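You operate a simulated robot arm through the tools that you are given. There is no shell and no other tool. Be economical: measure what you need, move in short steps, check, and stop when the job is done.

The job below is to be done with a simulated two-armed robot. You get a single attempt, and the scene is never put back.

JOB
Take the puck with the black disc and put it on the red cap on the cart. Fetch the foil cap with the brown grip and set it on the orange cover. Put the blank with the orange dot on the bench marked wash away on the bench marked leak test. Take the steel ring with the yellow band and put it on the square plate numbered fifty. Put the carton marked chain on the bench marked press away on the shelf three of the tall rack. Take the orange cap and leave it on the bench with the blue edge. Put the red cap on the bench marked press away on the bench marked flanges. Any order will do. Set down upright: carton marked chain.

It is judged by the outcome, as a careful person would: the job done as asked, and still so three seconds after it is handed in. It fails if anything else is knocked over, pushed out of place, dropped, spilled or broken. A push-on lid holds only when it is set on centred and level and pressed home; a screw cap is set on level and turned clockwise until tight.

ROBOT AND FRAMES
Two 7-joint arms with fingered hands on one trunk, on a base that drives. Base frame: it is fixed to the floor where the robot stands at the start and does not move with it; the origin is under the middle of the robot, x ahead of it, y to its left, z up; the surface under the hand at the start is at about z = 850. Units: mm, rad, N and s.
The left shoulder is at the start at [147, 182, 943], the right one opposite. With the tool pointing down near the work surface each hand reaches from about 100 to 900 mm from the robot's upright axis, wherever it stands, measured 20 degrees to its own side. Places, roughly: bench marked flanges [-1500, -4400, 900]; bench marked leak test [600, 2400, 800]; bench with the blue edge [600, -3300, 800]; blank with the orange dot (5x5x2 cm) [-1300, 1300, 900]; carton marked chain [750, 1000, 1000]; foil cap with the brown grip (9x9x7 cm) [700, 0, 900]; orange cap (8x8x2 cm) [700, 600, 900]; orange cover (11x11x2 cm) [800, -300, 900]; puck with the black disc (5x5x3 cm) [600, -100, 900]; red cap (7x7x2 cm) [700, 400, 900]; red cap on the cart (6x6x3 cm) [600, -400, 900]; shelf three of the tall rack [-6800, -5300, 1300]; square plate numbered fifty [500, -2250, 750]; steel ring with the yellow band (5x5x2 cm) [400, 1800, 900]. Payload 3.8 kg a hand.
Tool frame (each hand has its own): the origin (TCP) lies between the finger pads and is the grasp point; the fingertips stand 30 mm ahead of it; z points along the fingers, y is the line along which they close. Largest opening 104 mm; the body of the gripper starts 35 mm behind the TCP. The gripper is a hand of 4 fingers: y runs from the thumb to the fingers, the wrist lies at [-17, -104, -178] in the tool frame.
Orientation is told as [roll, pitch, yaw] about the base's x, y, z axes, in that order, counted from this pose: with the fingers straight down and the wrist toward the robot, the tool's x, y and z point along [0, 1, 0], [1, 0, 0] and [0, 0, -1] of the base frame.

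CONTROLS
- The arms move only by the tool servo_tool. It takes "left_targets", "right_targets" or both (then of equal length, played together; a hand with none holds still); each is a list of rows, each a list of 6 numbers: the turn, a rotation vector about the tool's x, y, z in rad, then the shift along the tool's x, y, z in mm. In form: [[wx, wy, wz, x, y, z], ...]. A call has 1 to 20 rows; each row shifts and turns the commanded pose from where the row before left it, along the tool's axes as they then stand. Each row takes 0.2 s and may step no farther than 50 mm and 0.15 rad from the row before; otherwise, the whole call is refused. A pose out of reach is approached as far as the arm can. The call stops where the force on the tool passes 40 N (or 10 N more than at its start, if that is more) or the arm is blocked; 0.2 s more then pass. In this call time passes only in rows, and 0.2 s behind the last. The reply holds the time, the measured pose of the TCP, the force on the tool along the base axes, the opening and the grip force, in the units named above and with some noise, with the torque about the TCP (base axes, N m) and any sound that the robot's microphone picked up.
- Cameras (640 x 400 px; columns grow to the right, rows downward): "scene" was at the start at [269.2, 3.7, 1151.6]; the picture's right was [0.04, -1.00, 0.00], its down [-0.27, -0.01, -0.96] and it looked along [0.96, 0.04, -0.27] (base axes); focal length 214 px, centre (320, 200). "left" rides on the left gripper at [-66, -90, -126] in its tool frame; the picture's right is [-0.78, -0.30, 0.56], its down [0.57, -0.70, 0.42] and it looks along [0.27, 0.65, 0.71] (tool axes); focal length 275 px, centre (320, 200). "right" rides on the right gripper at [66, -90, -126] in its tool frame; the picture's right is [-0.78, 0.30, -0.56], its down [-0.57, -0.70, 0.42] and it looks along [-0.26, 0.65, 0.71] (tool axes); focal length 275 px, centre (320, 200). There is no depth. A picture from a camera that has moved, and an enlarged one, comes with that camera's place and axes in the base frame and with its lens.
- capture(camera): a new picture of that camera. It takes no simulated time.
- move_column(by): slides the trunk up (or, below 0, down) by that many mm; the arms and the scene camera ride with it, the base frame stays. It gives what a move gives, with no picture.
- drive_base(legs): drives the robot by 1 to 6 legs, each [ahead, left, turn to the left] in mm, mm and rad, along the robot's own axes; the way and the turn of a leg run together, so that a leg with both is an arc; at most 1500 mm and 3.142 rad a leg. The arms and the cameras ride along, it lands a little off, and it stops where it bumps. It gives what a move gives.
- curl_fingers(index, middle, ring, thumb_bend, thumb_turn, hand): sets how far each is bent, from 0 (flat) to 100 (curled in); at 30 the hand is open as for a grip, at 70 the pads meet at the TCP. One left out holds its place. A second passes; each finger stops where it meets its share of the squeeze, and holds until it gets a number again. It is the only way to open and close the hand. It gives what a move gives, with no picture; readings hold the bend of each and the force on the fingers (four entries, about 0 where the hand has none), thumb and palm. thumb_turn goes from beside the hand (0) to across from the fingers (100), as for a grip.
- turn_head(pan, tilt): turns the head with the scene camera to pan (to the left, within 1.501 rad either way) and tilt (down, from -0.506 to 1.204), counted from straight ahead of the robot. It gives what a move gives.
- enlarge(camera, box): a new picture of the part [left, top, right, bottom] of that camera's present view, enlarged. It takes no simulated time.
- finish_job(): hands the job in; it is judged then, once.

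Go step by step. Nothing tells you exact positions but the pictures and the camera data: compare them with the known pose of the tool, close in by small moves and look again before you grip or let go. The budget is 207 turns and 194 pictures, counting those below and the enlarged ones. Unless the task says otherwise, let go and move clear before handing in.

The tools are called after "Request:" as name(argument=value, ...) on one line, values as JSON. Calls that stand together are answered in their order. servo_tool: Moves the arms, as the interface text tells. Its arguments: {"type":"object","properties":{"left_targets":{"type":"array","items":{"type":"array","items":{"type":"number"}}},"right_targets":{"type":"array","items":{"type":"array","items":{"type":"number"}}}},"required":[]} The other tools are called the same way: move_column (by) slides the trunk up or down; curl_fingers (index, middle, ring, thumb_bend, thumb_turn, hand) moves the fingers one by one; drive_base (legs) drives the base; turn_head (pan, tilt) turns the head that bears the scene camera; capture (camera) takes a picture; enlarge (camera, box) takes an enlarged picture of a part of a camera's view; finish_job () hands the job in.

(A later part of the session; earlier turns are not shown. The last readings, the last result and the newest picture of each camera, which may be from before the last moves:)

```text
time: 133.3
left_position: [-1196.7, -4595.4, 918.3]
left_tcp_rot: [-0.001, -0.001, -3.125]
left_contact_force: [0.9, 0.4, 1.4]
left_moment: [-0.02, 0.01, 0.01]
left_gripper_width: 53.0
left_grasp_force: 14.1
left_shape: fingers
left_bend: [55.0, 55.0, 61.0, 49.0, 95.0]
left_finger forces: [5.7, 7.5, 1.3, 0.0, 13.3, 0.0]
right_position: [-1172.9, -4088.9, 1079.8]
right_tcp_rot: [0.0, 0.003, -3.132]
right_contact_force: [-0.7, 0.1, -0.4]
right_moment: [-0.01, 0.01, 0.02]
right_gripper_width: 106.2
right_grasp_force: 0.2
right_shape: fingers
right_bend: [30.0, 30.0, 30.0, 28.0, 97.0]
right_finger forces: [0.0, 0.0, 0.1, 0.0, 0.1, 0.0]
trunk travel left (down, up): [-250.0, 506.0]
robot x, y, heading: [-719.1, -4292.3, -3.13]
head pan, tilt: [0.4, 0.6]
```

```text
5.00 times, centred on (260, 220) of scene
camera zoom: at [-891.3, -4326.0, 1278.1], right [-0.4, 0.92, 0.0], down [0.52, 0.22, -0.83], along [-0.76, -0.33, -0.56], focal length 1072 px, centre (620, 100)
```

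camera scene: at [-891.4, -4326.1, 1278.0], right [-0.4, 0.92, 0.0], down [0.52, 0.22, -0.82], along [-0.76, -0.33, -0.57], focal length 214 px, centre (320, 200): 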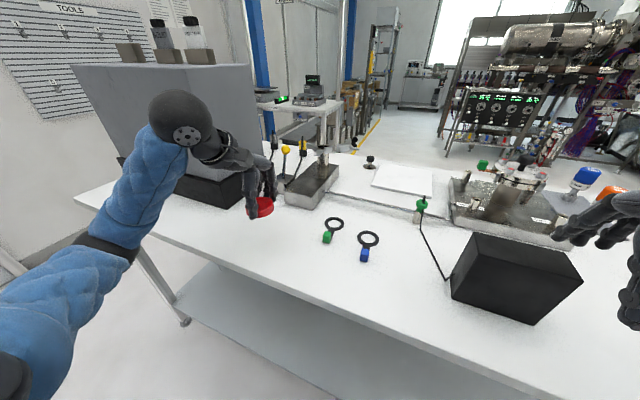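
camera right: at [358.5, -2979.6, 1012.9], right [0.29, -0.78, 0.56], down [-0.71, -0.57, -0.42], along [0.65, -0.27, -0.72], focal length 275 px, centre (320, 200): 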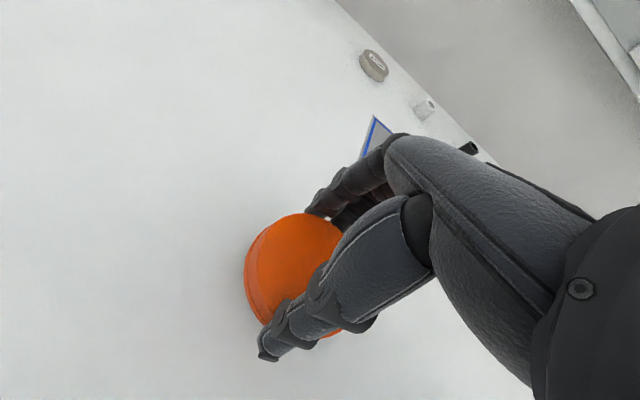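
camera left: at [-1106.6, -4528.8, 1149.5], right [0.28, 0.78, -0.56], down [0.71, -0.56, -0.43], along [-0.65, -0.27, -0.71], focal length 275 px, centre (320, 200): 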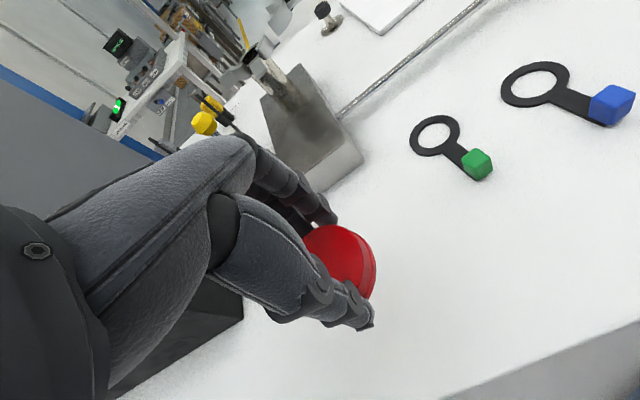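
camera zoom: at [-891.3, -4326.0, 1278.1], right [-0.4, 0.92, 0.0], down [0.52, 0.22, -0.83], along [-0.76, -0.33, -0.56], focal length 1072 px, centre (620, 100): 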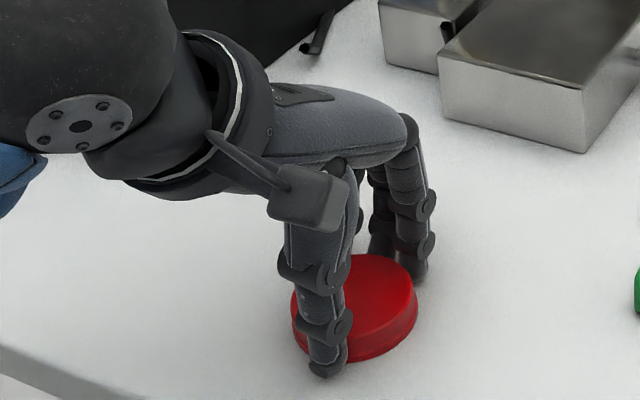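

Request:
servo_tool(left_targets=[[0, 0, 0, 0, 0, 1]])

Request:
curl_fingers(hand="left", index=46, middle=46, ring=46, thumb_bend=42)

Request:
curl_fingers(hand="left", index=30, middle=30, ring=30, thumb_bend=30)

Request:
servo_tool(left_targets=[[0, 0, 0, 0, 0, -20], [0, 0, 0, 0, 0, -45], [0, 0, 0, 0, 0, -45], [0, 0, 0, 0, 0, -45]])

Request:
capture(camera="scene")

```text
time: 133.8
left_position: [-1196.3, -4594.4, 916.2]
left_tcp_rot: [-0.003, -0.005, -3.126]
left_contact_force: [-0.2, 1.0, 5.3]
left_moment: [-0.05, -0.02, 0.01]
left_gripper_width: 52.7
left_grasp_force: 14.2
left_shape: fingers
left_bend: [55.0, 55.0, 61.0, 49.0, 95.0]
left_finger forces: [5.8, 7.6, 1.8, 0.0, 13.5, 0.1]
right_position: [-1172.6, -4089.7, 1080.2]
right_tcp_rot: [-0.002, 0.004, -3.131]
right_contact_force: [-0.4, -0.1, 0.3]
right_moment: [-0.04, -0.01, -0.03]
right_gripper_width: 106.0
right_grasp_force: 0.0
right_shape: fingers
right_bend: [30.0, 30.0, 30.0, 28.0, 97.0]
right_finger forces: [0.0, 0.0, 0.0, 0.1, 0.0, 0.1]
trunk travel left (down, up): [-250.0, 506.0]
robot x, y, heading: [-718.8, -4288.9, -3.138]
head pan, tilt: [0.4, 0.6]
```

```text
time: 134.8
left_position: [-1196.1, -4595.5, 916.3]
left_tcp_rot: [-0.003, -0.002, -3.127]
left_contact_force: [-0.4, 0.0, 0.4]
left_moment: [0.03, 0.0, 0.0]
left_gripper_width: 68.5
left_grasp_force: 0.0
left_shape: fingers
left_bend: [46.0, 46.0, 46.0, 42.0, 97.0]
left_finger forces: [0.0, 0.0, 0.1, 0.0, 0.1, 0.0]
right_position: [-1173.7, -4090.1, 1079.2]
right_tcp_rot: [-0.001, 0.004, -3.131]
right_contact_force: [-0.3, -0.7, 0.3]
right_moment: [-0.01, -0.01, -0.02]
right_gripper_width: 106.1
right_grasp_force: 0.1
right_shape: fingers
right_bend: [30.0, 30.0, 30.0, 28.0, 97.0]
right_finger forces: [0.1, 0.0, 0.0, 0.1, 0.0, 0.0]
trunk travel left (down, up): [-250.0, 506.0]
robot x, y, heading: [-714.6, -4286.9, -3.132]
head pan, tilt: [0.4, 0.6]
```

```text
time: 135.8
left_position: [-1197.5, -4596.5, 915.6]
left_tcp_rot: [-0.004, -0.001, -3.127]
left_contact_force: [-0.2, 0.2, -0.2]
left_moment: [-0.01, 0.03, 0.01]
left_gripper_width: 104.4
left_grasp_force: 0.1
left_shape: fingers
left_bend: [30.0, 30.0, 30.0, 30.0, 97.0]
left_finger forces: [0.0, 0.0, 0.0, 0.0, 0.1, 0.0]
right_position: [-1173.7, -4088.4, 1080.2]
right_tcp_rot: [-0.003, 0.005, -3.132]
right_contact_force: [0.3, -0.1, -0.6]
right_moment: [0.02, -0.02, 0.02]
right_gripper_width: 106.1
right_grasp_force: 0.1
right_shape: fingers
right_bend: [30.0, 30.0, 30.0, 28.0, 97.0]
right_finger forces: [0.0, 0.0, 0.0, 0.1, 0.0, 0.0]
trunk travel left (down, up): [-250.0, 506.0]
robot x, y, heading: [-716.1, -4295.1, -3.137]
head pan, tilt: [0.4, 0.6]
```

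```text
time: 136.8
left_position: [-1196.1, -4596.8, 1071.9]
left_tcp_rot: [-0.001, -0.001, -3.126]
left_contact_force: [0.6, -0.7, 0.0]
left_moment: [0.02, 0.0, -0.01]
left_gripper_width: 104.4
left_grasp_force: 0.0
left_shape: fingers
left_bend: [30.0, 30.0, 30.0, 30.0, 97.0]
left_finger forces: [0.1, 0.0, 0.1, 0.0, 0.0, 0.0]
right_position: [-1172.9, -4089.3, 1080.4]
right_tcp_rot: [-0.001, 0.001, -3.133]
right_contact_force: [1.2, 0.6, 0.4]
right_moment: [0.02, 0.0, 0.0]
right_gripper_width: 106.2
right_grasp_force: 0.0
right_shape: fingers
right_bend: [30.0, 30.0, 30.0, 28.0, 97.0]
right_finger forces: [0.0, 0.0, 0.1, 0.1, 0.0, 0.0]
trunk travel left (down, up): [-250.0, 506.0]
robot x, y, heading: [-716.9, -4286.7, -3.13]
head pan, tilt: [0.4, 0.6]
```

```text
97 pictures are left
camera scene: at [-890.7, -4325.9, 1278.2], right [-0.4, 0.92, 0.0], down [0.52, 0.22, -0.83], along [-0.76, -0.33, -0.56], focal length 214 px, centre (320, 200)
```

scene: 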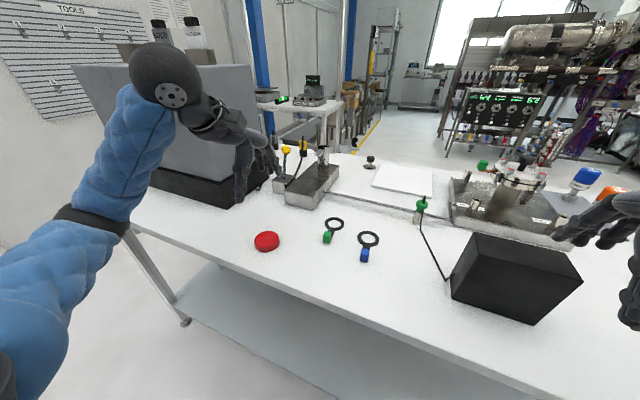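

The red cap rests on the flanges bench. Next: the blank on the wash bench near [-1300,1300]. I'll back off, turn to face +y and look along the corridor.

Request:
drive_base(legs=[[-290, 0, 0], [0, 0, -1.5708]])

Request:
turn_head(pan=0.3, tilt=0.25)

Request:
capture(camera="scene")

```text
time: 142.6
left_position: [-727.6, -3806.6, 1070.8]
left_tcp_rot: [-0.005, -0.001, 1.579]
left_contact_force: [-0.2, -0.5, 0.2]
left_moment: [0.0, 0.03, 0.0]
left_gripper_width: 104.3
left_grasp_force: 0.1
left_shape: fingers
left_bend: [30.0, 30.0, 30.0, 30.0, 97.0]
left_finger forces: [0.0, 0.1, 0.0, 0.0, 0.0, 0.0]
right_position: [-222.1, -3834.3, 1080.0]
right_tcp_rot: [0.0, 0.003, 1.573]
right_contact_force: [-0.8, -0.1, -0.6]
right_moment: [0.0, 0.0, -0.03]
right_gripper_width: 105.9
right_grasp_force: 0.0
right_shape: fingers
right_bend: [30.0, 30.0, 30.0, 28.0, 97.0]
right_finger forces: [0.0, 0.0, 0.1, 0.1, 0.0, 0.0]
trunk travel left (down, up): [-250.0, 506.0]
robot x, y, heading: [-426.9, -4290.0, 1.571]
head pan, tilt: [0.4, 0.6]
```

```text
time: 143.4
left_position: [-728.3, -3806.2, 1071.0]
left_tcp_rot: [-0.005, -0.002, 1.577]
left_contact_force: [0.1, -0.1, 0.1]
left_moment: [0.04, -0.04, 0.01]
left_gripper_width: 104.5
left_grasp_force: 0.0
left_shape: fingers
left_bend: [30.0, 30.0, 30.0, 30.0, 97.0]
left_finger forces: [0.0, 0.1, 0.0, 0.0, 0.1, 0.0]
right_position: [-222.8, -3834.0, 1079.9]
right_tcp_rot: [-0.002, 0.003, 1.573]
right_contact_force: [-0.1, -0.5, 0.4]
right_moment: [-0.03, -0.02, 0.02]
right_gripper_width: 106.0
right_grasp_force: 0.2
right_shape: fingers
right_bend: [30.0, 30.0, 30.0, 28.0, 97.0]
right_finger forces: [0.0, 0.1, 0.1, 0.0, 0.0, 0.0]
trunk travel left (down, up): [-250.0, 506.0]
robot x, y, heading: [-428.4, -4287.4, 1.573]
head pan, tilt: [0.3, 0.25]
```

```text
96 pictures are left
camera scene: at [-453.7, -4105.0, 1310.2], right [0.95, 0.3, 0.0], down [0.07, -0.24, -0.97], along [-0.29, 0.92, -0.25], focal length 214 px, centre (320, 200)
```

scene: 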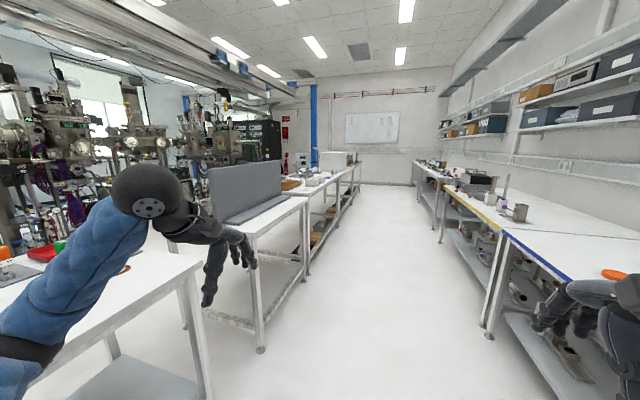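

The corridor is clear. I'll drive ahead in three legs, then check.

Request:
drive_base(legs=[[1400, 0, 0], [1400, 0, 0], [1400, 0, 0], [1000, 0, 0]])

Request:
turn_head(pan=0.9, tilt=0.35)

Request:
capture(camera="scene")

```text
time: 168.2
left_position: [-568.7, 1379.3, 1071.0]
left_tcp_rot: [-0.004, 0.0, 1.524]
left_contact_force: [-0.6, -0.6, 0.0]
left_moment: [-0.01, -0.01, 0.0]
left_gripper_width: 104.2
left_grasp_force: 0.1
left_shape: fingers
left_bend: [30.0, 30.0, 30.0, 30.0, 97.0]
left_finger forces: [0.1, 0.0, 0.1, 0.0, 0.0, 0.0]
right_position: [-64.1, 1324.7, 1079.6]
right_tcp_rot: [-0.004, 0.004, 1.522]
right_contact_force: [0.5, -0.8, -0.9]
right_moment: [0.01, 0.02, -0.04]
right_gripper_width: 106.2
right_grasp_force: 0.1
right_shape: fingers
right_bend: [30.0, 30.0, 30.0, 28.0, 97.0]
right_finger forces: [0.0, 0.0, 0.1, 0.0, 0.0, 0.0]
trunk travel left (down, up): [-250.0, 506.0]
robot x, y, heading: [-289.6, 882.2, 1.52]
head pan, tilt: [0.3, 0.25]
```

```text
time: 169.2
left_position: [-568.8, 1378.7, 1072.2]
left_tcp_rot: [-0.004, -0.002, 1.524]
left_contact_force: [1.1, 0.4, 1.2]
left_moment: [-0.01, 0.01, 0.03]
left_gripper_width: 104.3
left_grasp_force: 0.1
left_shape: fingers
left_bend: [30.0, 30.0, 30.0, 30.0, 97.0]
left_finger forces: [0.0, 0.1, 0.1, 0.1, 0.0, 0.0]
right_position: [-64.5, 1324.4, 1080.2]
right_tcp_rot: [-0.001, 0.003, 1.52]
right_contact_force: [0.4, 0.2, -0.5]
right_moment: [-0.01, 0.01, 0.03]
right_gripper_width: 106.0
right_grasp_force: 0.1
right_shape: fingers
right_bend: [30.0, 30.0, 30.0, 28.0, 97.0]
right_finger forces: [0.0, 0.0, 0.0, 0.0, 0.0, 0.0]
trunk travel left (down, up): [-250.0, 506.0]
robot x, y, heading: [-291.6, 880.9, 1.523]
head pan, tilt: [0.901, 0.351]
```

```text
95 pictures are left
camera scene: at [-357.2, 1037.2, 1300.8], right [0.66, 0.75, 0.0], down [0.26, -0.23, -0.94], along [-0.7, 0.62, -0.34], focal length 214 px, centre (320, 200)
```

scene: 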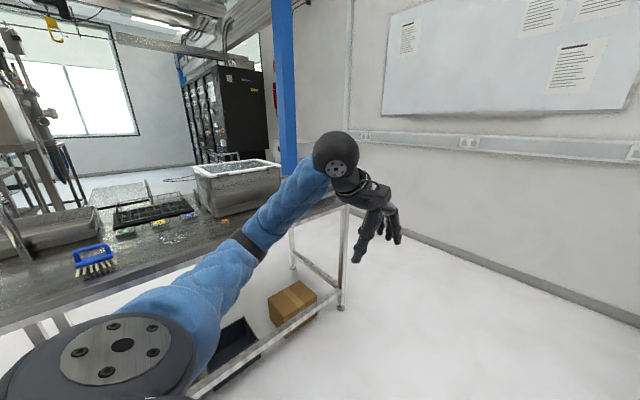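

The wash bench (stainless) is to my left, with its edge at x≈-1100. I'll turn to face it and come a bit closer.

Request:
drive_base(legs=[[0, 0, 1.62], [150, -300, 0]])

Request:
turn_head(pan=0, tilt=0.45)

Request:
capture(camera="scene")

```text
time: 175.3
left_position: [-924.5, 888.7, 1071.5]
left_tcp_rot: [-0.003, -0.002, 3.134]
left_contact_force: [-0.1, 0.5, -0.2]
left_moment: [-0.01, 0.0, 0.0]
left_gripper_width: 104.5
left_grasp_force: 0.1
left_shape: fingers
left_bend: [30.0, 30.0, 30.0, 30.0, 97.0]
left_finger forces: [0.0, 0.1, 0.1, 0.1, 0.0, 0.0]
right_position: [-892.2, 1393.5, 1078.9]
right_tcp_rot: [0.0, 0.003, 3.129]
right_contact_force: [-0.7, 0.6, -0.4]
right_moment: [-0.04, 0.01, 0.01]
right_gripper_width: 105.9
right_grasp_force: 0.0
right_shape: fingers
right_bend: [30.0, 30.0, 30.0, 28.0, 97.0]
right_finger forces: [0.0, 0.0, 0.0, 0.1, 0.0, 0.0]
trunk travel left (down, up): [-250.0, 506.0]
robot x, y, heading: [-438.7, 1182.4, 3.131]
head pan, tilt: [0.901, 0.351]
```

```text
time: 176.5
left_position: [-925.3, 887.3, 1071.3]
left_tcp_rot: [-0.002, -0.002, 3.135]
left_contact_force: [-0.6, -0.1, 0.6]
left_moment: [-0.01, 0.01, -0.01]
left_gripper_width: 104.5
left_grasp_force: 0.1
left_shape: fingers
left_bend: [30.0, 30.0, 30.0, 30.0, 97.0]
left_finger forces: [0.1, 0.1, 0.1, 0.1, 0.0, 0.0]
right_position: [-891.5, 1392.9, 1081.0]
right_tcp_rot: [-0.002, 0.002, 3.128]
right_contact_force: [0.3, -0.8, 0.4]
right_moment: [-0.01, -0.01, 0.03]
right_gripper_width: 106.2
right_grasp_force: 0.1
right_shape: fingers
right_bend: [30.0, 30.0, 30.0, 28.0, 97.0]
right_finger forces: [0.0, 0.1, 0.1, 0.0, 0.1, 0.0]
trunk travel left (down, up): [-250.0, 506.0]
robot x, y, heading: [-440.5, 1185.5, 3.129]
head pan, tilt: [0.0, 0.45]
```

```text
94 pictures are left
camera scene: at [-624.7, 1185.5, 1291.6], right [0.01, 1.0, 0.0], down [0.44, 0.0, -0.9], along [-0.9, 0.01, -0.44], focal length 214 px, centre (320, 200)
```

scene: 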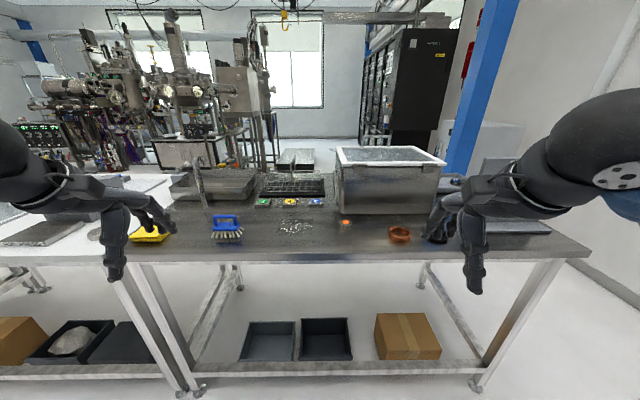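

Request:
enlarge(camera="scene", box=[220, 180, 440, 270])

```text
2.91 times, centred on (330, 225) of scene
camera zoom: at [-624.7, 1185.5, 1291.6], right [0.01, 1.0, 0.0], down [0.44, 0.0, -0.9], along [-0.9, 0.01, -0.44], focal length 624 px, centre (291, 127)
```

zoom: 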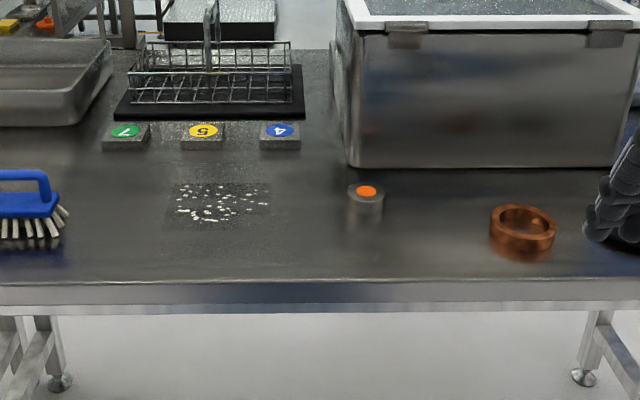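

The blank (steel, orange dot) sits around [-1290,1287], in front of the tank (front face ≈-1394). I'll drive 300 mm closer and look again with both cameras.

Request:
drive_base(legs=[[300, 0, 0]])

Request:
curl_fingers(hand="right", index=44, middle=44, ring=44, thumb_bend=42)

Request:
servo_tool(right_targets=[[0, 0, 0, 25, 0, 0], [0, 0, 0, 25, 0, 20], [0, 0, 0, 25, 0, 20], [0, 0, 0, 25, 10, 20]])

Request:
turn_head(pan=-0.15, tilt=0.7)

Request:
capture(camera="scene")

Request:
capture(camera="right")

```text
time: 178.6
left_position: [-1227.1, 892.3, 1070.7]
left_tcp_rot: [-0.003, -0.003, 3.134]
left_contact_force: [0.1, 0.9, 0.4]
left_moment: [-0.03, 0.0, -0.01]
left_gripper_width: 104.4
left_grasp_force: 0.0
left_shape: fingers
left_bend: [30.0, 30.0, 30.0, 30.0, 97.0]
left_finger forces: [0.1, 0.0, 0.0, 0.0, 0.0, 0.0]
right_position: [-1193.5, 1396.9, 1079.8]
right_tcp_rot: [-0.001, 0.004, 3.13]
right_contact_force: [0.2, 0.0, -0.2]
right_moment: [-0.01, -0.04, 0.02]
right_gripper_width: 106.1
right_grasp_force: 0.0
right_shape: fingers
right_bend: [30.0, 30.0, 30.0, 28.0, 97.0]
right_finger forces: [0.1, 0.1, 0.1, 0.0, 0.1, 0.1]
trunk travel left (down, up): [-250.0, 506.0]
robot x, y, heading: [-741.3, 1185.3, 3.125]
head pan, tilt: [0.0, 0.45]
```

```text
time: 179.6
left_position: [-1225.7, 891.1, 1070.4]
left_tcp_rot: [-0.004, -0.001, 3.136]
left_contact_force: [-0.2, 0.4, 0.0]
left_moment: [0.03, -0.01, 0.04]
left_gripper_width: 104.2
left_grasp_force: 0.0
left_shape: fingers
left_bend: [30.0, 30.0, 30.0, 30.0, 97.0]
left_finger forces: [0.0, 0.0, 0.0, 0.1, 0.0, 0.0]
right_position: [-1193.6, 1396.8, 1080.0]
right_tcp_rot: [-0.001, 0.002, 3.128]
right_contact_force: [0.3, -0.2, 0.2]
right_moment: [0.03, -0.02, 0.0]
right_gripper_width: 72.6
right_grasp_force: 0.0
right_shape: fingers
right_bend: [44.0, 44.0, 44.0, 42.0, 97.0]
right_finger forces: [0.0, 0.0, 0.1, 0.1, 0.0, 0.0]
trunk travel left (down, up): [-250.0, 506.0]
robot x, y, heading: [-740.2, 1184.4, 3.133]
head pan, tilt: [0.0, 0.45]
```

```text
time: 180.6
left_position: [-1226.5, 891.5, 1070.8]
left_tcp_rot: [-0.004, -0.002, 3.134]
left_contact_force: [1.2, -0.2, 0.7]
left_moment: [0.02, -0.01, -0.02]
left_gripper_width: 104.2
left_grasp_force: 0.1
left_shape: fingers
left_bend: [30.0, 30.0, 30.0, 30.0, 97.0]
left_finger forces: [0.0, 0.2, 0.1, 0.0, 0.0, 0.1]
right_position: [-1203.9, 1297.6, 1020.4]
right_tcp_rot: [-0.003, 0.003, 3.129]
right_contact_force: [-0.9, 0.6, 0.7]
right_moment: [0.0, -0.02, -0.01]
right_gripper_width: 72.4
right_grasp_force: 0.0
right_shape: fingers
right_bend: [44.0, 44.0, 44.0, 42.0, 97.0]
right_finger forces: [0.0, 0.1, 0.0, 0.1, 0.1, 0.0]
trunk travel left (down, up): [-250.0, 506.0]
robot x, y, heading: [-739.4, 1186.0, 3.132]
head pan, tilt: [0.0, 0.45]
```

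```text
time: 181.3
left_position: [-1226.4, 890.6, 1071.1]
left_tcp_rot: [-0.003, -0.002, 3.136]
left_contact_force: [-0.3, -0.6, -0.9]
left_moment: [0.0, -0.02, 0.0]
left_gripper_width: 104.3
left_grasp_force: 0.2
left_shape: fingers
left_bend: [30.0, 30.0, 30.0, 30.0, 97.0]
left_finger forces: [0.0, 0.1, 0.1, 0.1, 0.0, 0.0]
right_position: [-1203.0, 1298.2, 1020.6]
right_tcp_rot: [-0.002, 0.004, 3.133]
right_contact_force: [0.9, -0.7, -0.6]
right_moment: [-0.02, 0.02, 0.01]
right_gripper_width: 72.3
right_grasp_force: 0.0
right_shape: fingers
right_bend: [44.0, 44.0, 44.0, 42.0, 97.0]
right_finger forces: [0.0, 0.0, 0.1, 0.1, 0.0, 0.0]
trunk travel left (down, up): [-250.0, 506.0]
robot x, y, heading: [-741.4, 1186.5, 3.13]
head pan, tilt: [-0.15, 0.7]
```

```text
92 pictures are left
camera scene: at [-918.1, 1201.6, 1269.5], right [0.16, 0.99, 0.0], down [0.64, -0.1, -0.77], along [-0.76, 0.12, -0.64], focal length 214 px, centre (320, 200)
```

scene: 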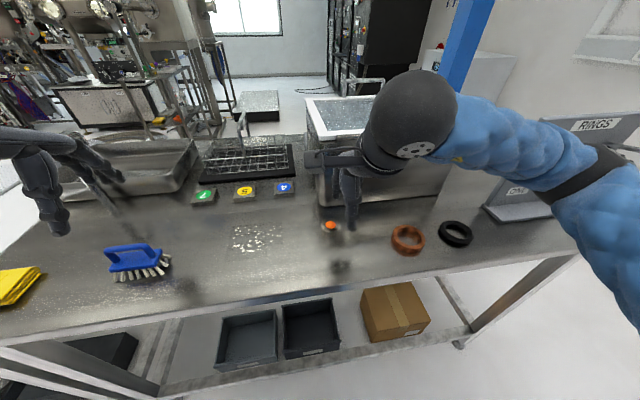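

```text
91 pictures are left
camera right: at [-1115.0, 1231.0, 1146.9], right [-0.29, 0.78, 0.56], down [0.71, 0.57, -0.42], along [-0.64, 0.27, -0.72], focal length 275 px, centre (320, 200)
```

right: 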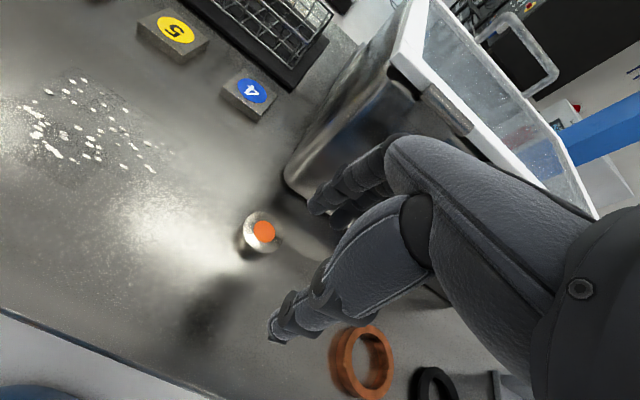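

Triangulating puts the blank's top at about [-1255,1281,900]. I'll move above it and check once more.

Request:
servo_tool(right_targets=[[0, 0, 0, 8, 26, 15], [0, 0, 0, 9, 26, 20], [0, 0, 0, 0, 0, 30]])

Request:
capture(camera="right")

Request:
enlarge(camera="scene", box=[260, 140, 420, 260])

```text
time: 182.2
left_position: [-1226.9, 892.3, 1070.6]
left_tcp_rot: [-0.001, -0.001, 3.134]
left_contact_force: [0.2, -0.5, -0.3]
left_moment: [-0.03, 0.02, -0.01]
left_gripper_width: 104.3
left_grasp_force: 0.2
left_shape: fingers
left_bend: [30.0, 30.0, 30.0, 30.0, 97.0]
left_finger forces: [0.0, 0.0, 0.0, 0.0, 0.0, 0.0]
right_position: [-1255.6, 1282.5, 953.8]
right_tcp_rot: [-0.002, 0.001, 3.129]
right_contact_force: [0.0, -0.2, 0.3]
right_moment: [-0.02, -0.03, 0.03]
right_gripper_width: 72.4
right_grasp_force: 0.0
right_shape: fingers
right_bend: [44.0, 44.0, 44.0, 42.0, 97.0]
right_finger forces: [0.0, 0.1, 0.1, 0.0, 0.0, 0.0]
trunk travel left (down, up): [-250.0, 506.0]
robot x, y, heading: [-738.0, 1189.0, 3.126]
head pan, tilt: [-0.15, 0.7]
```

```text
90 pictures are left
camera right: at [-1167.8, 1216.1, 1080.5], right [-0.29, 0.78, 0.56], down [0.71, 0.56, -0.42], along [-0.64, 0.27, -0.72], focal length 275 px, centre (320, 200)
```

right: 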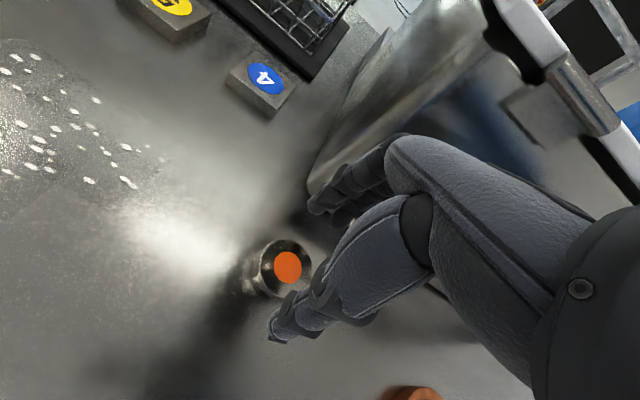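

```text
3.33 times, centred on (340, 200) of scene
camera zoom: at [-918.2, 1202.1, 1269.4], right [0.16, 0.99, 0.0], down [0.64, -0.1, -0.76], along [-0.75, 0.12, -0.64], focal length 715 px, centre (253, 200)
```

zoom: 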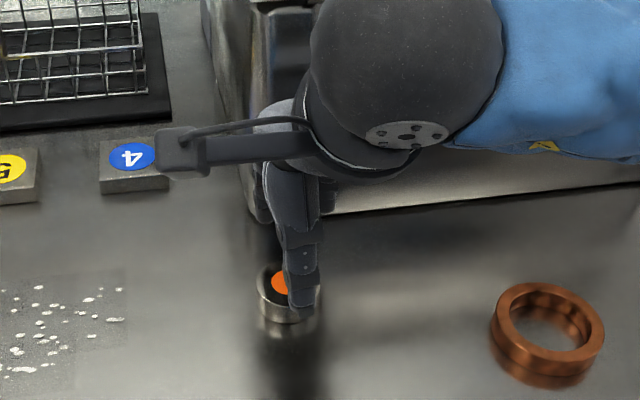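

Aligned. I'll descend and grip the blank.

Request:
servo_tool(right_targets=[[0, 0, 0, 2, 0, 20], [0, 0, 0, 0, 0, 15], [0, 0, 0, 0, 0, 5]])

Request:
curl_fingers(hand="right", index=66, middle=66, ring=66, thumb_bend=66)

Request:
capture(camera="right")

```text
time: 182.9
left_position: [-1225.3, 892.0, 1071.1]
left_tcp_rot: [-0.003, -0.002, 3.135]
left_contact_force: [0.9, -0.2, 1.0]
left_moment: [-0.02, -0.05, 0.0]
left_gripper_width: 104.4
left_grasp_force: 0.0
left_shape: fingers
left_bend: [30.0, 30.0, 30.0, 30.0, 97.0]
left_finger forces: [0.0, 0.0, 0.0, 0.0, 0.1, 0.1]
right_position: [-1255.8, 1279.3, 915.5]
right_tcp_rot: [0.001, 0.002, 3.129]
right_contact_force: [0.5, 1.8, 2.1]
right_moment: [0.06, 0.14, -0.03]
right_gripper_width: 72.4
right_grasp_force: 1.4
right_shape: fingers
right_bend: [44.0, 44.0, 44.0, 42.0, 97.0]
right_finger forces: [0.1, 2.4, 0.1, 0.0, 0.1, 0.1]
trunk travel left (down, up): [-250.0, 506.0]
robot x, y, heading: [-739.1, 1183.5, 3.128]
head pan, tilt: [-0.15, 0.7]
```

```text
time: 183.9
left_position: [-1227.2, 891.9, 1072.6]
left_tcp_rot: [-0.004, -0.002, 3.136]
left_contact_force: [0.3, 0.2, -0.3]
left_moment: [-0.02, 0.02, -0.03]
left_gripper_width: 104.1
left_grasp_force: 0.1
left_shape: fingers
left_bend: [30.0, 30.0, 30.0, 30.0, 97.0]
left_finger forces: [0.0, 0.0, 0.0, 0.1, 0.0, 0.1]
right_position: [-1256.7, 1279.5, 914.8]
right_tcp_rot: [0.0, 0.002, 3.129]
right_contact_force: [-3.7, 0.9, 9.3]
right_moment: [0.16, 0.34, 0.02]
right_gripper_width: 39.0
right_grasp_force: 16.7
right_shape: fingers
right_bend: [58.0, 58.0, 66.0, 55.0, 96.0]
right_finger forces: [6.1, 15.6, 0.0, 0.0, 10.7, 0.0]
trunk travel left (down, up): [-250.0, 506.0]
robot x, y, heading: [-739.8, 1187.4, 3.127]
head pan, tilt: [-0.15, 0.7]
```

```text
88 pictures are left
camera right: at [-1167.9, 1212.5, 1040.7], right [-0.29, 0.78, 0.56], down [0.71, 0.56, -0.42], along [-0.64, 0.27, -0.71], focal length 275 px, centre (320, 200)
```

right: 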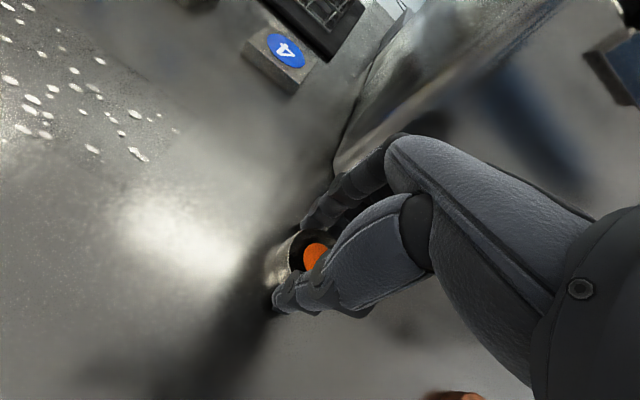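

Gripped. I'll lift and check.

Request:
servo_tool(right_targets=[[0, 0, 0, 0, 0, -10], [0, 0, 0, 0, 0, -30], [0, 0, 0, 0, 0, -45]])

Request:
capture(camera="right")

Request:
enlarge(camera="scene", box=[260, 120, 420, 240])

```text
time: 184.8
left_position: [-1225.9, 892.0, 1071.2]
left_tcp_rot: [-0.003, -0.003, 3.137]
left_contact_force: [-0.1, -0.2, 0.5]
left_moment: [0.03, 0.01, -0.02]
left_gripper_width: 104.6
left_grasp_force: 0.2
left_shape: fingers
left_bend: [30.0, 30.0, 30.0, 30.0, 97.0]
left_finger forces: [0.0, 0.0, 0.0, 0.0, 0.0, 0.0]
right_position: [-1255.4, 1277.9, 998.4]
right_tcp_rot: [-0.002, 0.002, 3.131]
right_contact_force: [0.7, 0.3, -2.0]
right_moment: [-0.01, -0.01, 0.01]
right_gripper_width: 38.8
right_grasp_force: 11.7
right_shape: fingers
right_bend: [59.0, 59.0, 66.0, 55.0, 96.0]
right_finger forces: [5.4, 6.7, 0.0, 0.1, 11.2, 0.0]
trunk travel left (down, up): [-250.0, 506.0]
robot x, y, heading: [-742.1, 1192.1, 3.129]
head pan, tilt: [-0.15, 0.7]
```

```text
87 pictures are left
camera right: at [-1167.6, 1212.0, 1124.1], right [-0.29, 0.78, 0.56], down [0.71, 0.57, -0.42], along [-0.64, 0.27, -0.72], focal length 275 px, centre (320, 200)
```

right: 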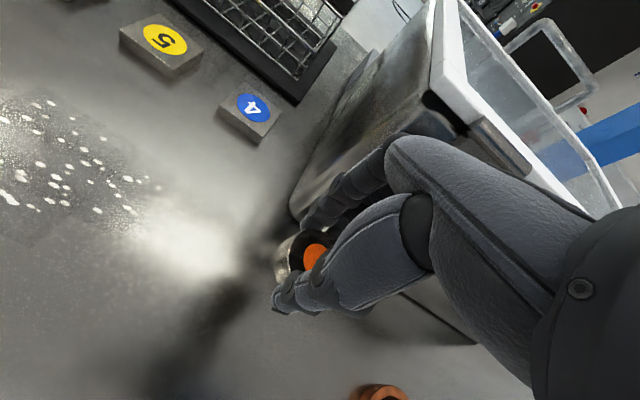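

```text
3.33 times, centred on (340, 180) of scene
camera zoom: at [-917.6, 1201.5, 1269.5], right [0.16, 0.99, 0.0], down [0.64, -0.1, -0.77], along [-0.75, 0.12, -0.64], focal length 715 px, centre (253, 267)
```

zoom: 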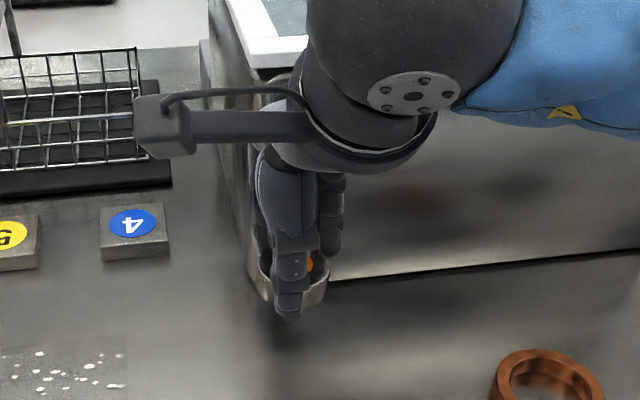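

The blank is held. I'll retract it, back away and turn towards +y, then look.

Request:
servo_tool(right_targets=[[0, 0, 0, 0, -20, -40], [0, 0, 0, 0, -40, -25], [0, 0, 0, 0, -45, 0]])

Request:
drive_base(legs=[[-310, 0, 0], [0, 0, -1.565]])

Request:
turn_head(pan=-0.6, tilt=0.35)

Request:
capture(camera="scene")

```text
time: 185.6
left_position: [-1224.7, 891.1, 1070.3]
left_tcp_rot: [-0.003, -0.003, 3.136]
left_contact_force: [0.2, -0.3, -0.4]
left_moment: [-0.03, 0.04, 0.0]
left_gripper_width: 104.0
left_grasp_force: 0.1
left_shape: fingers
left_bend: [30.0, 30.0, 30.0, 30.0, 97.0]
left_finger forces: [0.0, 0.0, 0.0, 0.0, 0.0, 0.0]
right_position: [-1149.9, 1277.9, 1066.1]
right_tcp_rot: [-0.001, 0.002, 3.129]
right_contact_force: [0.7, -0.3, -2.2]
right_moment: [0.04, 0.04, 0.01]
right_gripper_width: 38.4
right_grasp_force: 12.3
right_shape: fingers
right_bend: [59.0, 60.0, 66.0, 55.0, 96.0]
right_finger forces: [5.6, 6.8, 0.1, 0.0, 11.3, 0.0]
trunk travel left (down, up): [-250.0, 506.0]
robot x, y, heading: [-742.4, 1187.7, 3.132]
head pan, tilt: [-0.15, 0.7]
```

```text
time: 191.4
left_position: [-747.5, 1658.8, 1070.9]
left_tcp_rot: [-0.002, -0.002, 1.595]
left_contact_force: [0.0, 0.0, -0.4]
left_moment: [0.0, 0.0, 0.0]
left_gripper_width: 104.3
left_grasp_force: 0.1
left_shape: fingers
left_bend: [30.0, 30.0, 30.0, 30.0, 97.0]
left_finger forces: [0.1, 0.0, 0.1, 0.0, 0.1, 0.0]
right_position: [-358.8, 1597.0, 1064.4]
right_tcp_rot: [-0.002, 0.003, 1.59]
right_contact_force: [0.1, 0.0, -2.1]
right_moment: [0.02, 0.03, -0.01]
right_gripper_width: 38.5
right_grasp_force: 11.8
right_shape: fingers
right_bend: [59.0, 60.0, 66.0, 55.0, 96.0]
right_finger forces: [5.3, 6.5, 0.1, 0.1, 10.7, 0.0]
trunk travel left (down, up): [-250.0, 506.0]
robot x, y, heading: [-438.0, 1184.1, 1.591]
head pan, tilt: [-0.15, 0.7]
```

```text
time: 192.3
left_position: [-746.2, 1659.5, 1071.5]
left_tcp_rot: [-0.003, -0.001, 1.595]
left_contact_force: [0.6, 0.2, -0.6]
left_moment: [0.01, 0.01, -0.02]
left_gripper_width: 104.2
left_grasp_force: 0.0
left_shape: fingers
left_bend: [30.0, 30.0, 30.0, 30.0, 97.0]
left_finger forces: [0.0, 0.1, 0.1, 0.0, 0.0, 0.1]
right_position: [-358.4, 1595.8, 1064.2]
right_tcp_rot: [-0.002, 0.002, 1.59]
right_contact_force: [0.1, 0.0, -1.8]
right_moment: [0.03, -0.01, 0.04]
right_gripper_width: 38.5
right_grasp_force: 11.0
right_shape: fingers
right_bend: [59.0, 60.0, 66.0, 55.0, 96.0]
right_finger forces: [5.4, 6.5, 0.0, 0.1, 10.7, 0.0]
trunk travel left (down, up): [-250.0, 506.0]
robot x, y, heading: [-441.0, 1183.6, 1.589]
head pan, tilt: [-0.6, 0.351]
```

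```text
85 pictures are left
camera scene: at [-386.7, 1355.3, 1300.7], right [0.84, -0.55, 0.0], down [-0.19, -0.29, -0.94], along [0.51, 0.79, -0.34], focal length 214 px, centre (320, 200)
```

scene: 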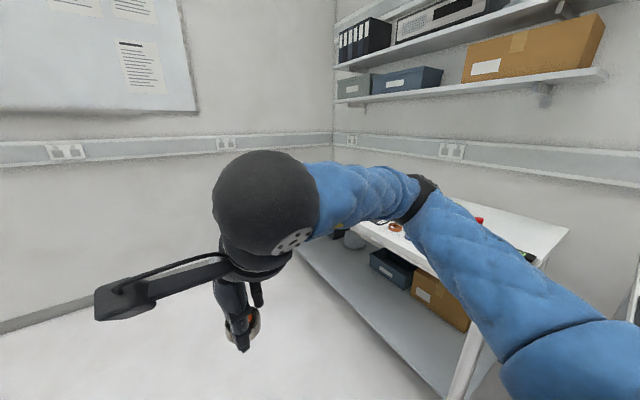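

The end wall is at y≈3300, so there's room. I'll drive to y≈2030 and turn to face the bench.

Request:
drive_base(legs=[[850, 0, 0], [0, 0, -1.59], [150, 0, 0]])

Request:
turn_head(pan=0.0, tilt=0.5)

Request:
capture(camera="scene")

```text
time: 201.6
left_position: [173.6, 2315.6, 1070.9]
left_tcp_rot: [-0.005, 0.0, 0.002]
left_contact_force: [-0.3, -0.9, -0.4]
left_moment: [-0.01, 0.0, -0.03]
left_gripper_width: 104.3
left_grasp_force: 0.1
left_shape: fingers
left_bend: [30.0, 30.0, 30.0, 30.0, 97.0]
left_finger forces: [0.1, 0.0, 0.0, 0.1, 0.0, 0.0]
right_position: [101.8, 1929.4, 1066.0]
right_tcp_rot: [-0.001, 0.005, -0.004]
right_contact_force: [-0.3, -0.2, -2.1]
right_moment: [0.0, 0.0, -0.01]
right_gripper_width: 38.4
right_grasp_force: 11.3
right_shape: fingers
right_bend: [59.0, 60.0, 66.0, 55.0, 96.0]
right_finger forces: [5.5, 6.4, 0.1, 0.1, 10.5, 0.0]
trunk travel left (down, up): [-250.0, 506.0]
robot x, y, heading: [-310.2, 2018.4, -0.001]
head pan, tilt: [-0.6, 0.351]
```

```text
time: 202.6
left_position: [172.4, 2316.8, 1069.7]
left_tcp_rot: [-0.003, -0.003, 0.003]
left_contact_force: [0.5, 0.0, -0.2]
left_moment: [0.0, 0.02, -0.02]
left_gripper_width: 104.3
left_grasp_force: 0.1
left_shape: fingers
left_bend: [30.0, 30.0, 30.0, 30.0, 97.0]
left_finger forces: [0.0, 0.1, 0.1, 0.0, 0.1, 0.0]
right_position: [101.3, 1930.3, 1065.7]
right_tcp_rot: [-0.004, 0.004, -0.003]
right_contact_force: [-0.6, 0.3, -2.6]
right_moment: [0.0, 0.0, -0.03]
right_gripper_width: 37.8
right_grasp_force: 11.1
right_shape: fingers
right_bend: [59.0, 60.0, 66.0, 55.0, 96.0]
right_finger forces: [5.4, 6.4, 0.0, 0.0, 10.6, 0.0]
trunk travel left (down, up): [-250.0, 506.0]
robot x, y, heading: [-309.7, 2016.9, -0.003]
head pan, tilt: [0.0, 0.499]
```

```text
84 pictures are left
camera scene: at [-124.7, 2016.8, 1287.1], right [-0.01, -1.0, 0.0], down [-0.48, 0.0, -0.88], along [0.88, 0.0, -0.48], focal length 214 px, centre (320, 200)
```

scene: 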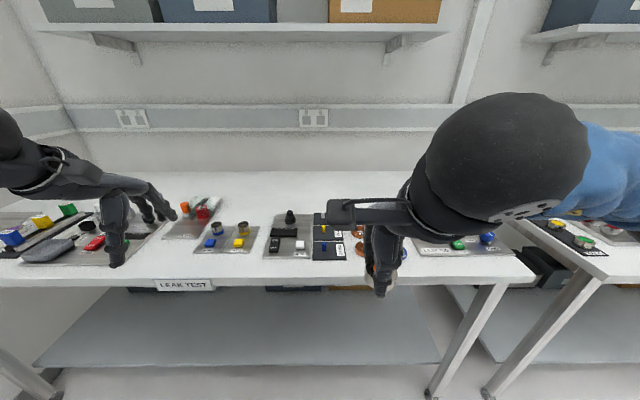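

The "LEAK TEST" bench is ahead. I'll drive up to it and look for free space and for the steel ring with the yellow band.

Request:
drive_base(legs=[[290, 0, 0]])

Request:
turn_head(pan=0.0, tilt=0.7)

Request:
capture(camera="scene")

Request:
turn_head(pan=-0.7, tilt=0.7)

Request:
capture(camera="scene")

```text
time: 204.6
left_position: [470.7, 2316.5, 1069.6]
left_tcp_rot: [-0.001, -0.001, 0.003]
left_contact_force: [-0.6, -0.4, -0.2]
left_moment: [-0.01, 0.0, 0.03]
left_gripper_width: 104.0
left_grasp_force: 0.2
left_shape: fingers
left_bend: [30.0, 30.0, 30.0, 30.0, 97.0]
left_finger forces: [0.0, 0.0, 0.0, 0.0, 0.0, 0.0]
right_position: [400.1, 1928.8, 1065.0]
right_tcp_rot: [-0.002, 0.002, -0.003]
right_contact_force: [0.5, -0.3, -1.9]
right_moment: [0.01, -0.02, 0.0]
right_gripper_width: 38.1
right_grasp_force: 11.0
right_shape: fingers
right_bend: [59.0, 60.0, 66.0, 55.0, 96.0]
right_finger forces: [5.4, 6.4, 0.0, 0.1, 10.7, 0.0]
trunk travel left (down, up): [-250.0, 506.0]
robot x, y, heading: [-13.3, 2016.6, -0.006]
head pan, tilt: [0.0, 0.499]
```

```text
time: 205.4
left_position: [470.2, 2315.7, 1070.6]
left_tcp_rot: [-0.003, -0.002, 0.002]
left_contact_force: [-0.5, 0.5, -0.3]
left_moment: [0.02, -0.02, 0.0]
left_gripper_width: 104.3
left_grasp_force: 0.0
left_shape: fingers
left_bend: [30.0, 30.0, 30.0, 30.0, 97.0]
left_finger forces: [0.1, 0.1, 0.1, 0.0, 0.0, 0.1]
right_position: [398.3, 1929.1, 1066.3]
right_tcp_rot: [-0.002, 0.003, -0.004]
right_contact_force: [-0.3, -0.2, -1.9]
right_moment: [0.01, -0.02, 0.0]
right_gripper_width: 38.2
right_grasp_force: 11.5
right_shape: fingers
right_bend: [59.0, 60.0, 66.0, 55.0, 96.0]
right_finger forces: [5.4, 6.5, 0.0, 0.0, 10.6, 0.0]
trunk travel left (down, up): [-250.0, 506.0]
robot x, y, heading: [-12.0, 2018.4, -0.004]
head pan, tilt: [0.0, 0.7]
```

```text
83 pictures are left
camera scene: at [166.9, 2015.8, 1269.4], right [0.0, -1.0, 0.0], down [-0.64, 0.0, -0.77], along [0.77, 0.0, -0.64], focal length 214 px, centre (320, 200)
```

scene: 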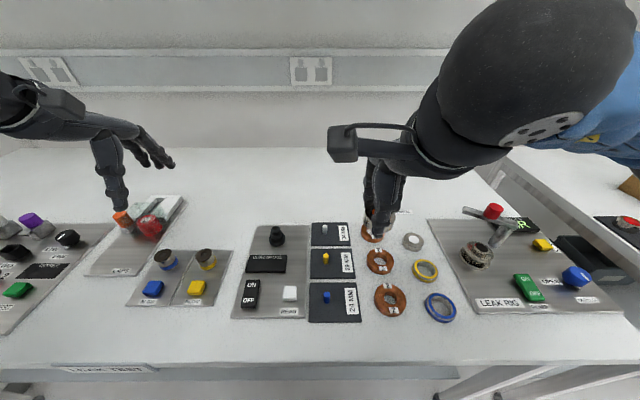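

```text
time: 206.4
left_position: [469.3, 2316.3, 1070.8]
left_tcp_rot: [-0.002, -0.001, 0.003]
left_contact_force: [-0.6, -0.5, -0.3]
left_moment: [0.02, -0.01, 0.01]
left_gripper_width: 104.1
left_grasp_force: 0.1
left_shape: fingers
left_bend: [30.0, 30.0, 30.0, 30.0, 97.0]
left_finger forces: [0.1, 0.0, 0.0, 0.0, 0.1, 0.1]
right_position: [398.9, 1929.5, 1065.8]
right_tcp_rot: [-0.003, 0.002, -0.002]
right_contact_force: [-0.7, 0.4, -1.7]
right_moment: [0.02, -0.01, 0.0]
right_gripper_width: 38.1
right_grasp_force: 11.0
right_shape: fingers
right_bend: [59.0, 60.0, 66.0, 55.0, 96.0]
right_finger forces: [5.4, 6.5, 0.0, 0.0, 10.5, 0.0]
trunk travel left (down, up): [-250.0, 506.0]
robot x, y, heading: [-11.7, 2018.7, 0.002]
head pan, tilt: [-0.7, 0.7]
```

```text
82 pictures are left
camera scene: at [146.7, 1961.2, 1269.4], right [-0.65, -0.76, 0.0], down [-0.49, 0.42, -0.76], along [0.58, -0.49, -0.64], focal length 214 px, centre (320, 200)
```

scene: 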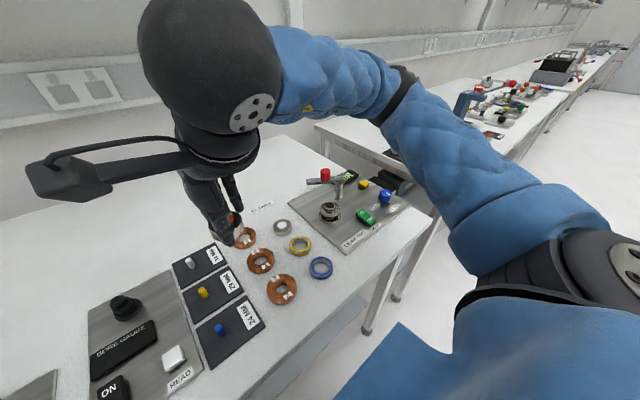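

The yellow-banded ring is at about [417,1793], the bench top is near z=848, and there's free space behind the panels. First I'll put the blank down near [690,1990].

Request:
servo_tool(right_targets=[[0, 0, 0, 9, 42, 0], [0, 0, 0, 9, 42, 0], [0, 0, 0, 9, 42, 0], [0, 0, 0, 9, 42, 0], [0, 0, 0, 9, 42, 0], [0, 0, 0, 9, 42, 0], [0, 0, 0, 7, 39, 10], [0, 0, 0, 0, 0, 45], [0, 0, 0, 0, 0, 45], [0, 0, 0, 0, 0, 45]])

Request:
turn_head(pan=0.0, tilt=0.6)

Request:
capture(camera="scene")

Request:
capture(camera="right")

```text
time: 208.6
left_position: [470.3, 2315.7, 1071.1]
left_tcp_rot: [-0.003, 0.0, 0.003]
left_contact_force: [0.8, 0.7, 0.1]
left_moment: [0.0, 0.03, -0.01]
left_gripper_width: 104.1
left_grasp_force: 0.1
left_shape: fingers
left_bend: [30.0, 30.0, 30.0, 30.0, 97.0]
left_finger forces: [0.0, 0.0, 0.1, 0.1, 0.1, 0.0]
right_position: [691.0, 1988.8, 917.0]
right_tcp_rot: [-0.001, 0.003, -0.004]
right_contact_force: [0.7, -0.2, -1.3]
right_moment: [0.03, 0.01, -0.03]
right_gripper_width: 37.9
right_grasp_force: 11.5
right_shape: fingers
right_bend: [59.0, 60.0, 66.0, 55.0, 96.0]
right_finger forces: [5.4, 6.7, 0.0, 0.0, 10.6, 0.0]
trunk travel left (down, up): [-250.0, 506.0]
robot x, y, heading: [-15.7, 2017.0, -0.005]
head pan, tilt: [-0.7, 0.7]
```

```text
time: 209.7
left_position: [471.2, 2315.9, 1070.0]
left_tcp_rot: [-0.002, -0.002, 0.0]
left_contact_force: [0.3, 0.8, -0.4]
left_moment: [-0.02, 0.02, 0.01]
left_gripper_width: 104.4
left_grasp_force: 0.0
left_shape: fingers
left_bend: [30.0, 30.0, 30.0, 30.0, 97.0]
left_finger forces: [0.0, 0.0, 0.0, 0.0, 0.0, 0.0]
right_position: [689.7, 1985.5, 918.2]
right_tcp_rot: [-0.002, 0.003, -0.005]
right_contact_force: [0.0, 0.7, -3.0]
right_moment: [0.01, 0.02, 0.01]
right_gripper_width: 38.3
right_grasp_force: 11.9
right_shape: fingers
right_bend: [59.0, 60.0, 66.0, 55.0, 96.0]
right_finger forces: [5.3, 6.7, 0.1, 0.0, 10.6, 0.1]
trunk travel left (down, up): [-250.0, 506.0]
robot x, y, heading: [-16.4, 2015.4, -0.001]
head pan, tilt: [0.0, 0.6]
```

```text
81 pictures are left
camera scene: at [170.5, 2015.8, 1278.0], right [0.0, -1.0, 0.0], down [-0.57, 0.0, -0.82], along [0.82, 0.0, -0.57], focal length 214 px, centre (320, 200)
```

scene: 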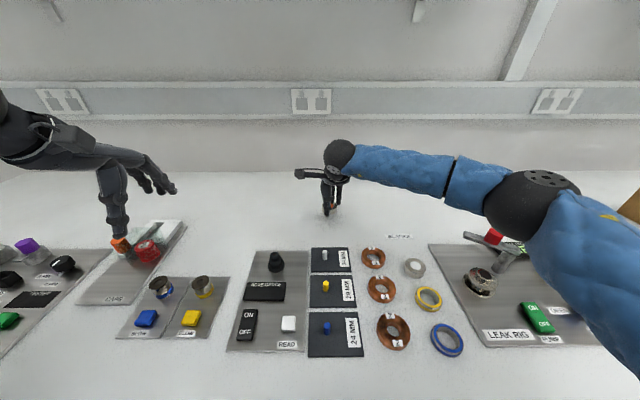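

```text
80 pictures are left
camera right: at [601.8, 2054.1, 1043.8], right [0.3, -0.78, 0.56], down [-0.7, -0.57, -0.42], along [0.65, -0.27, -0.72], focal length 275 px, centre (320, 200)
```

right: 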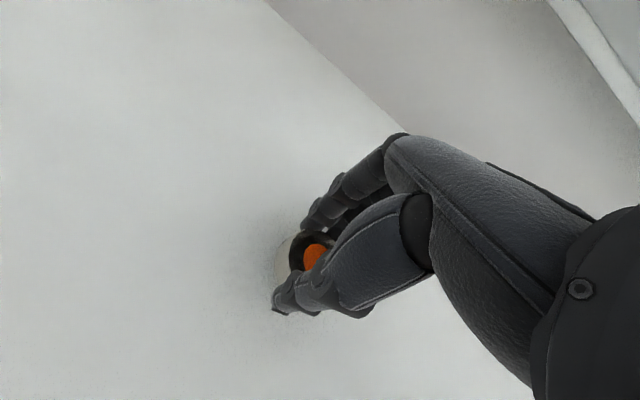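

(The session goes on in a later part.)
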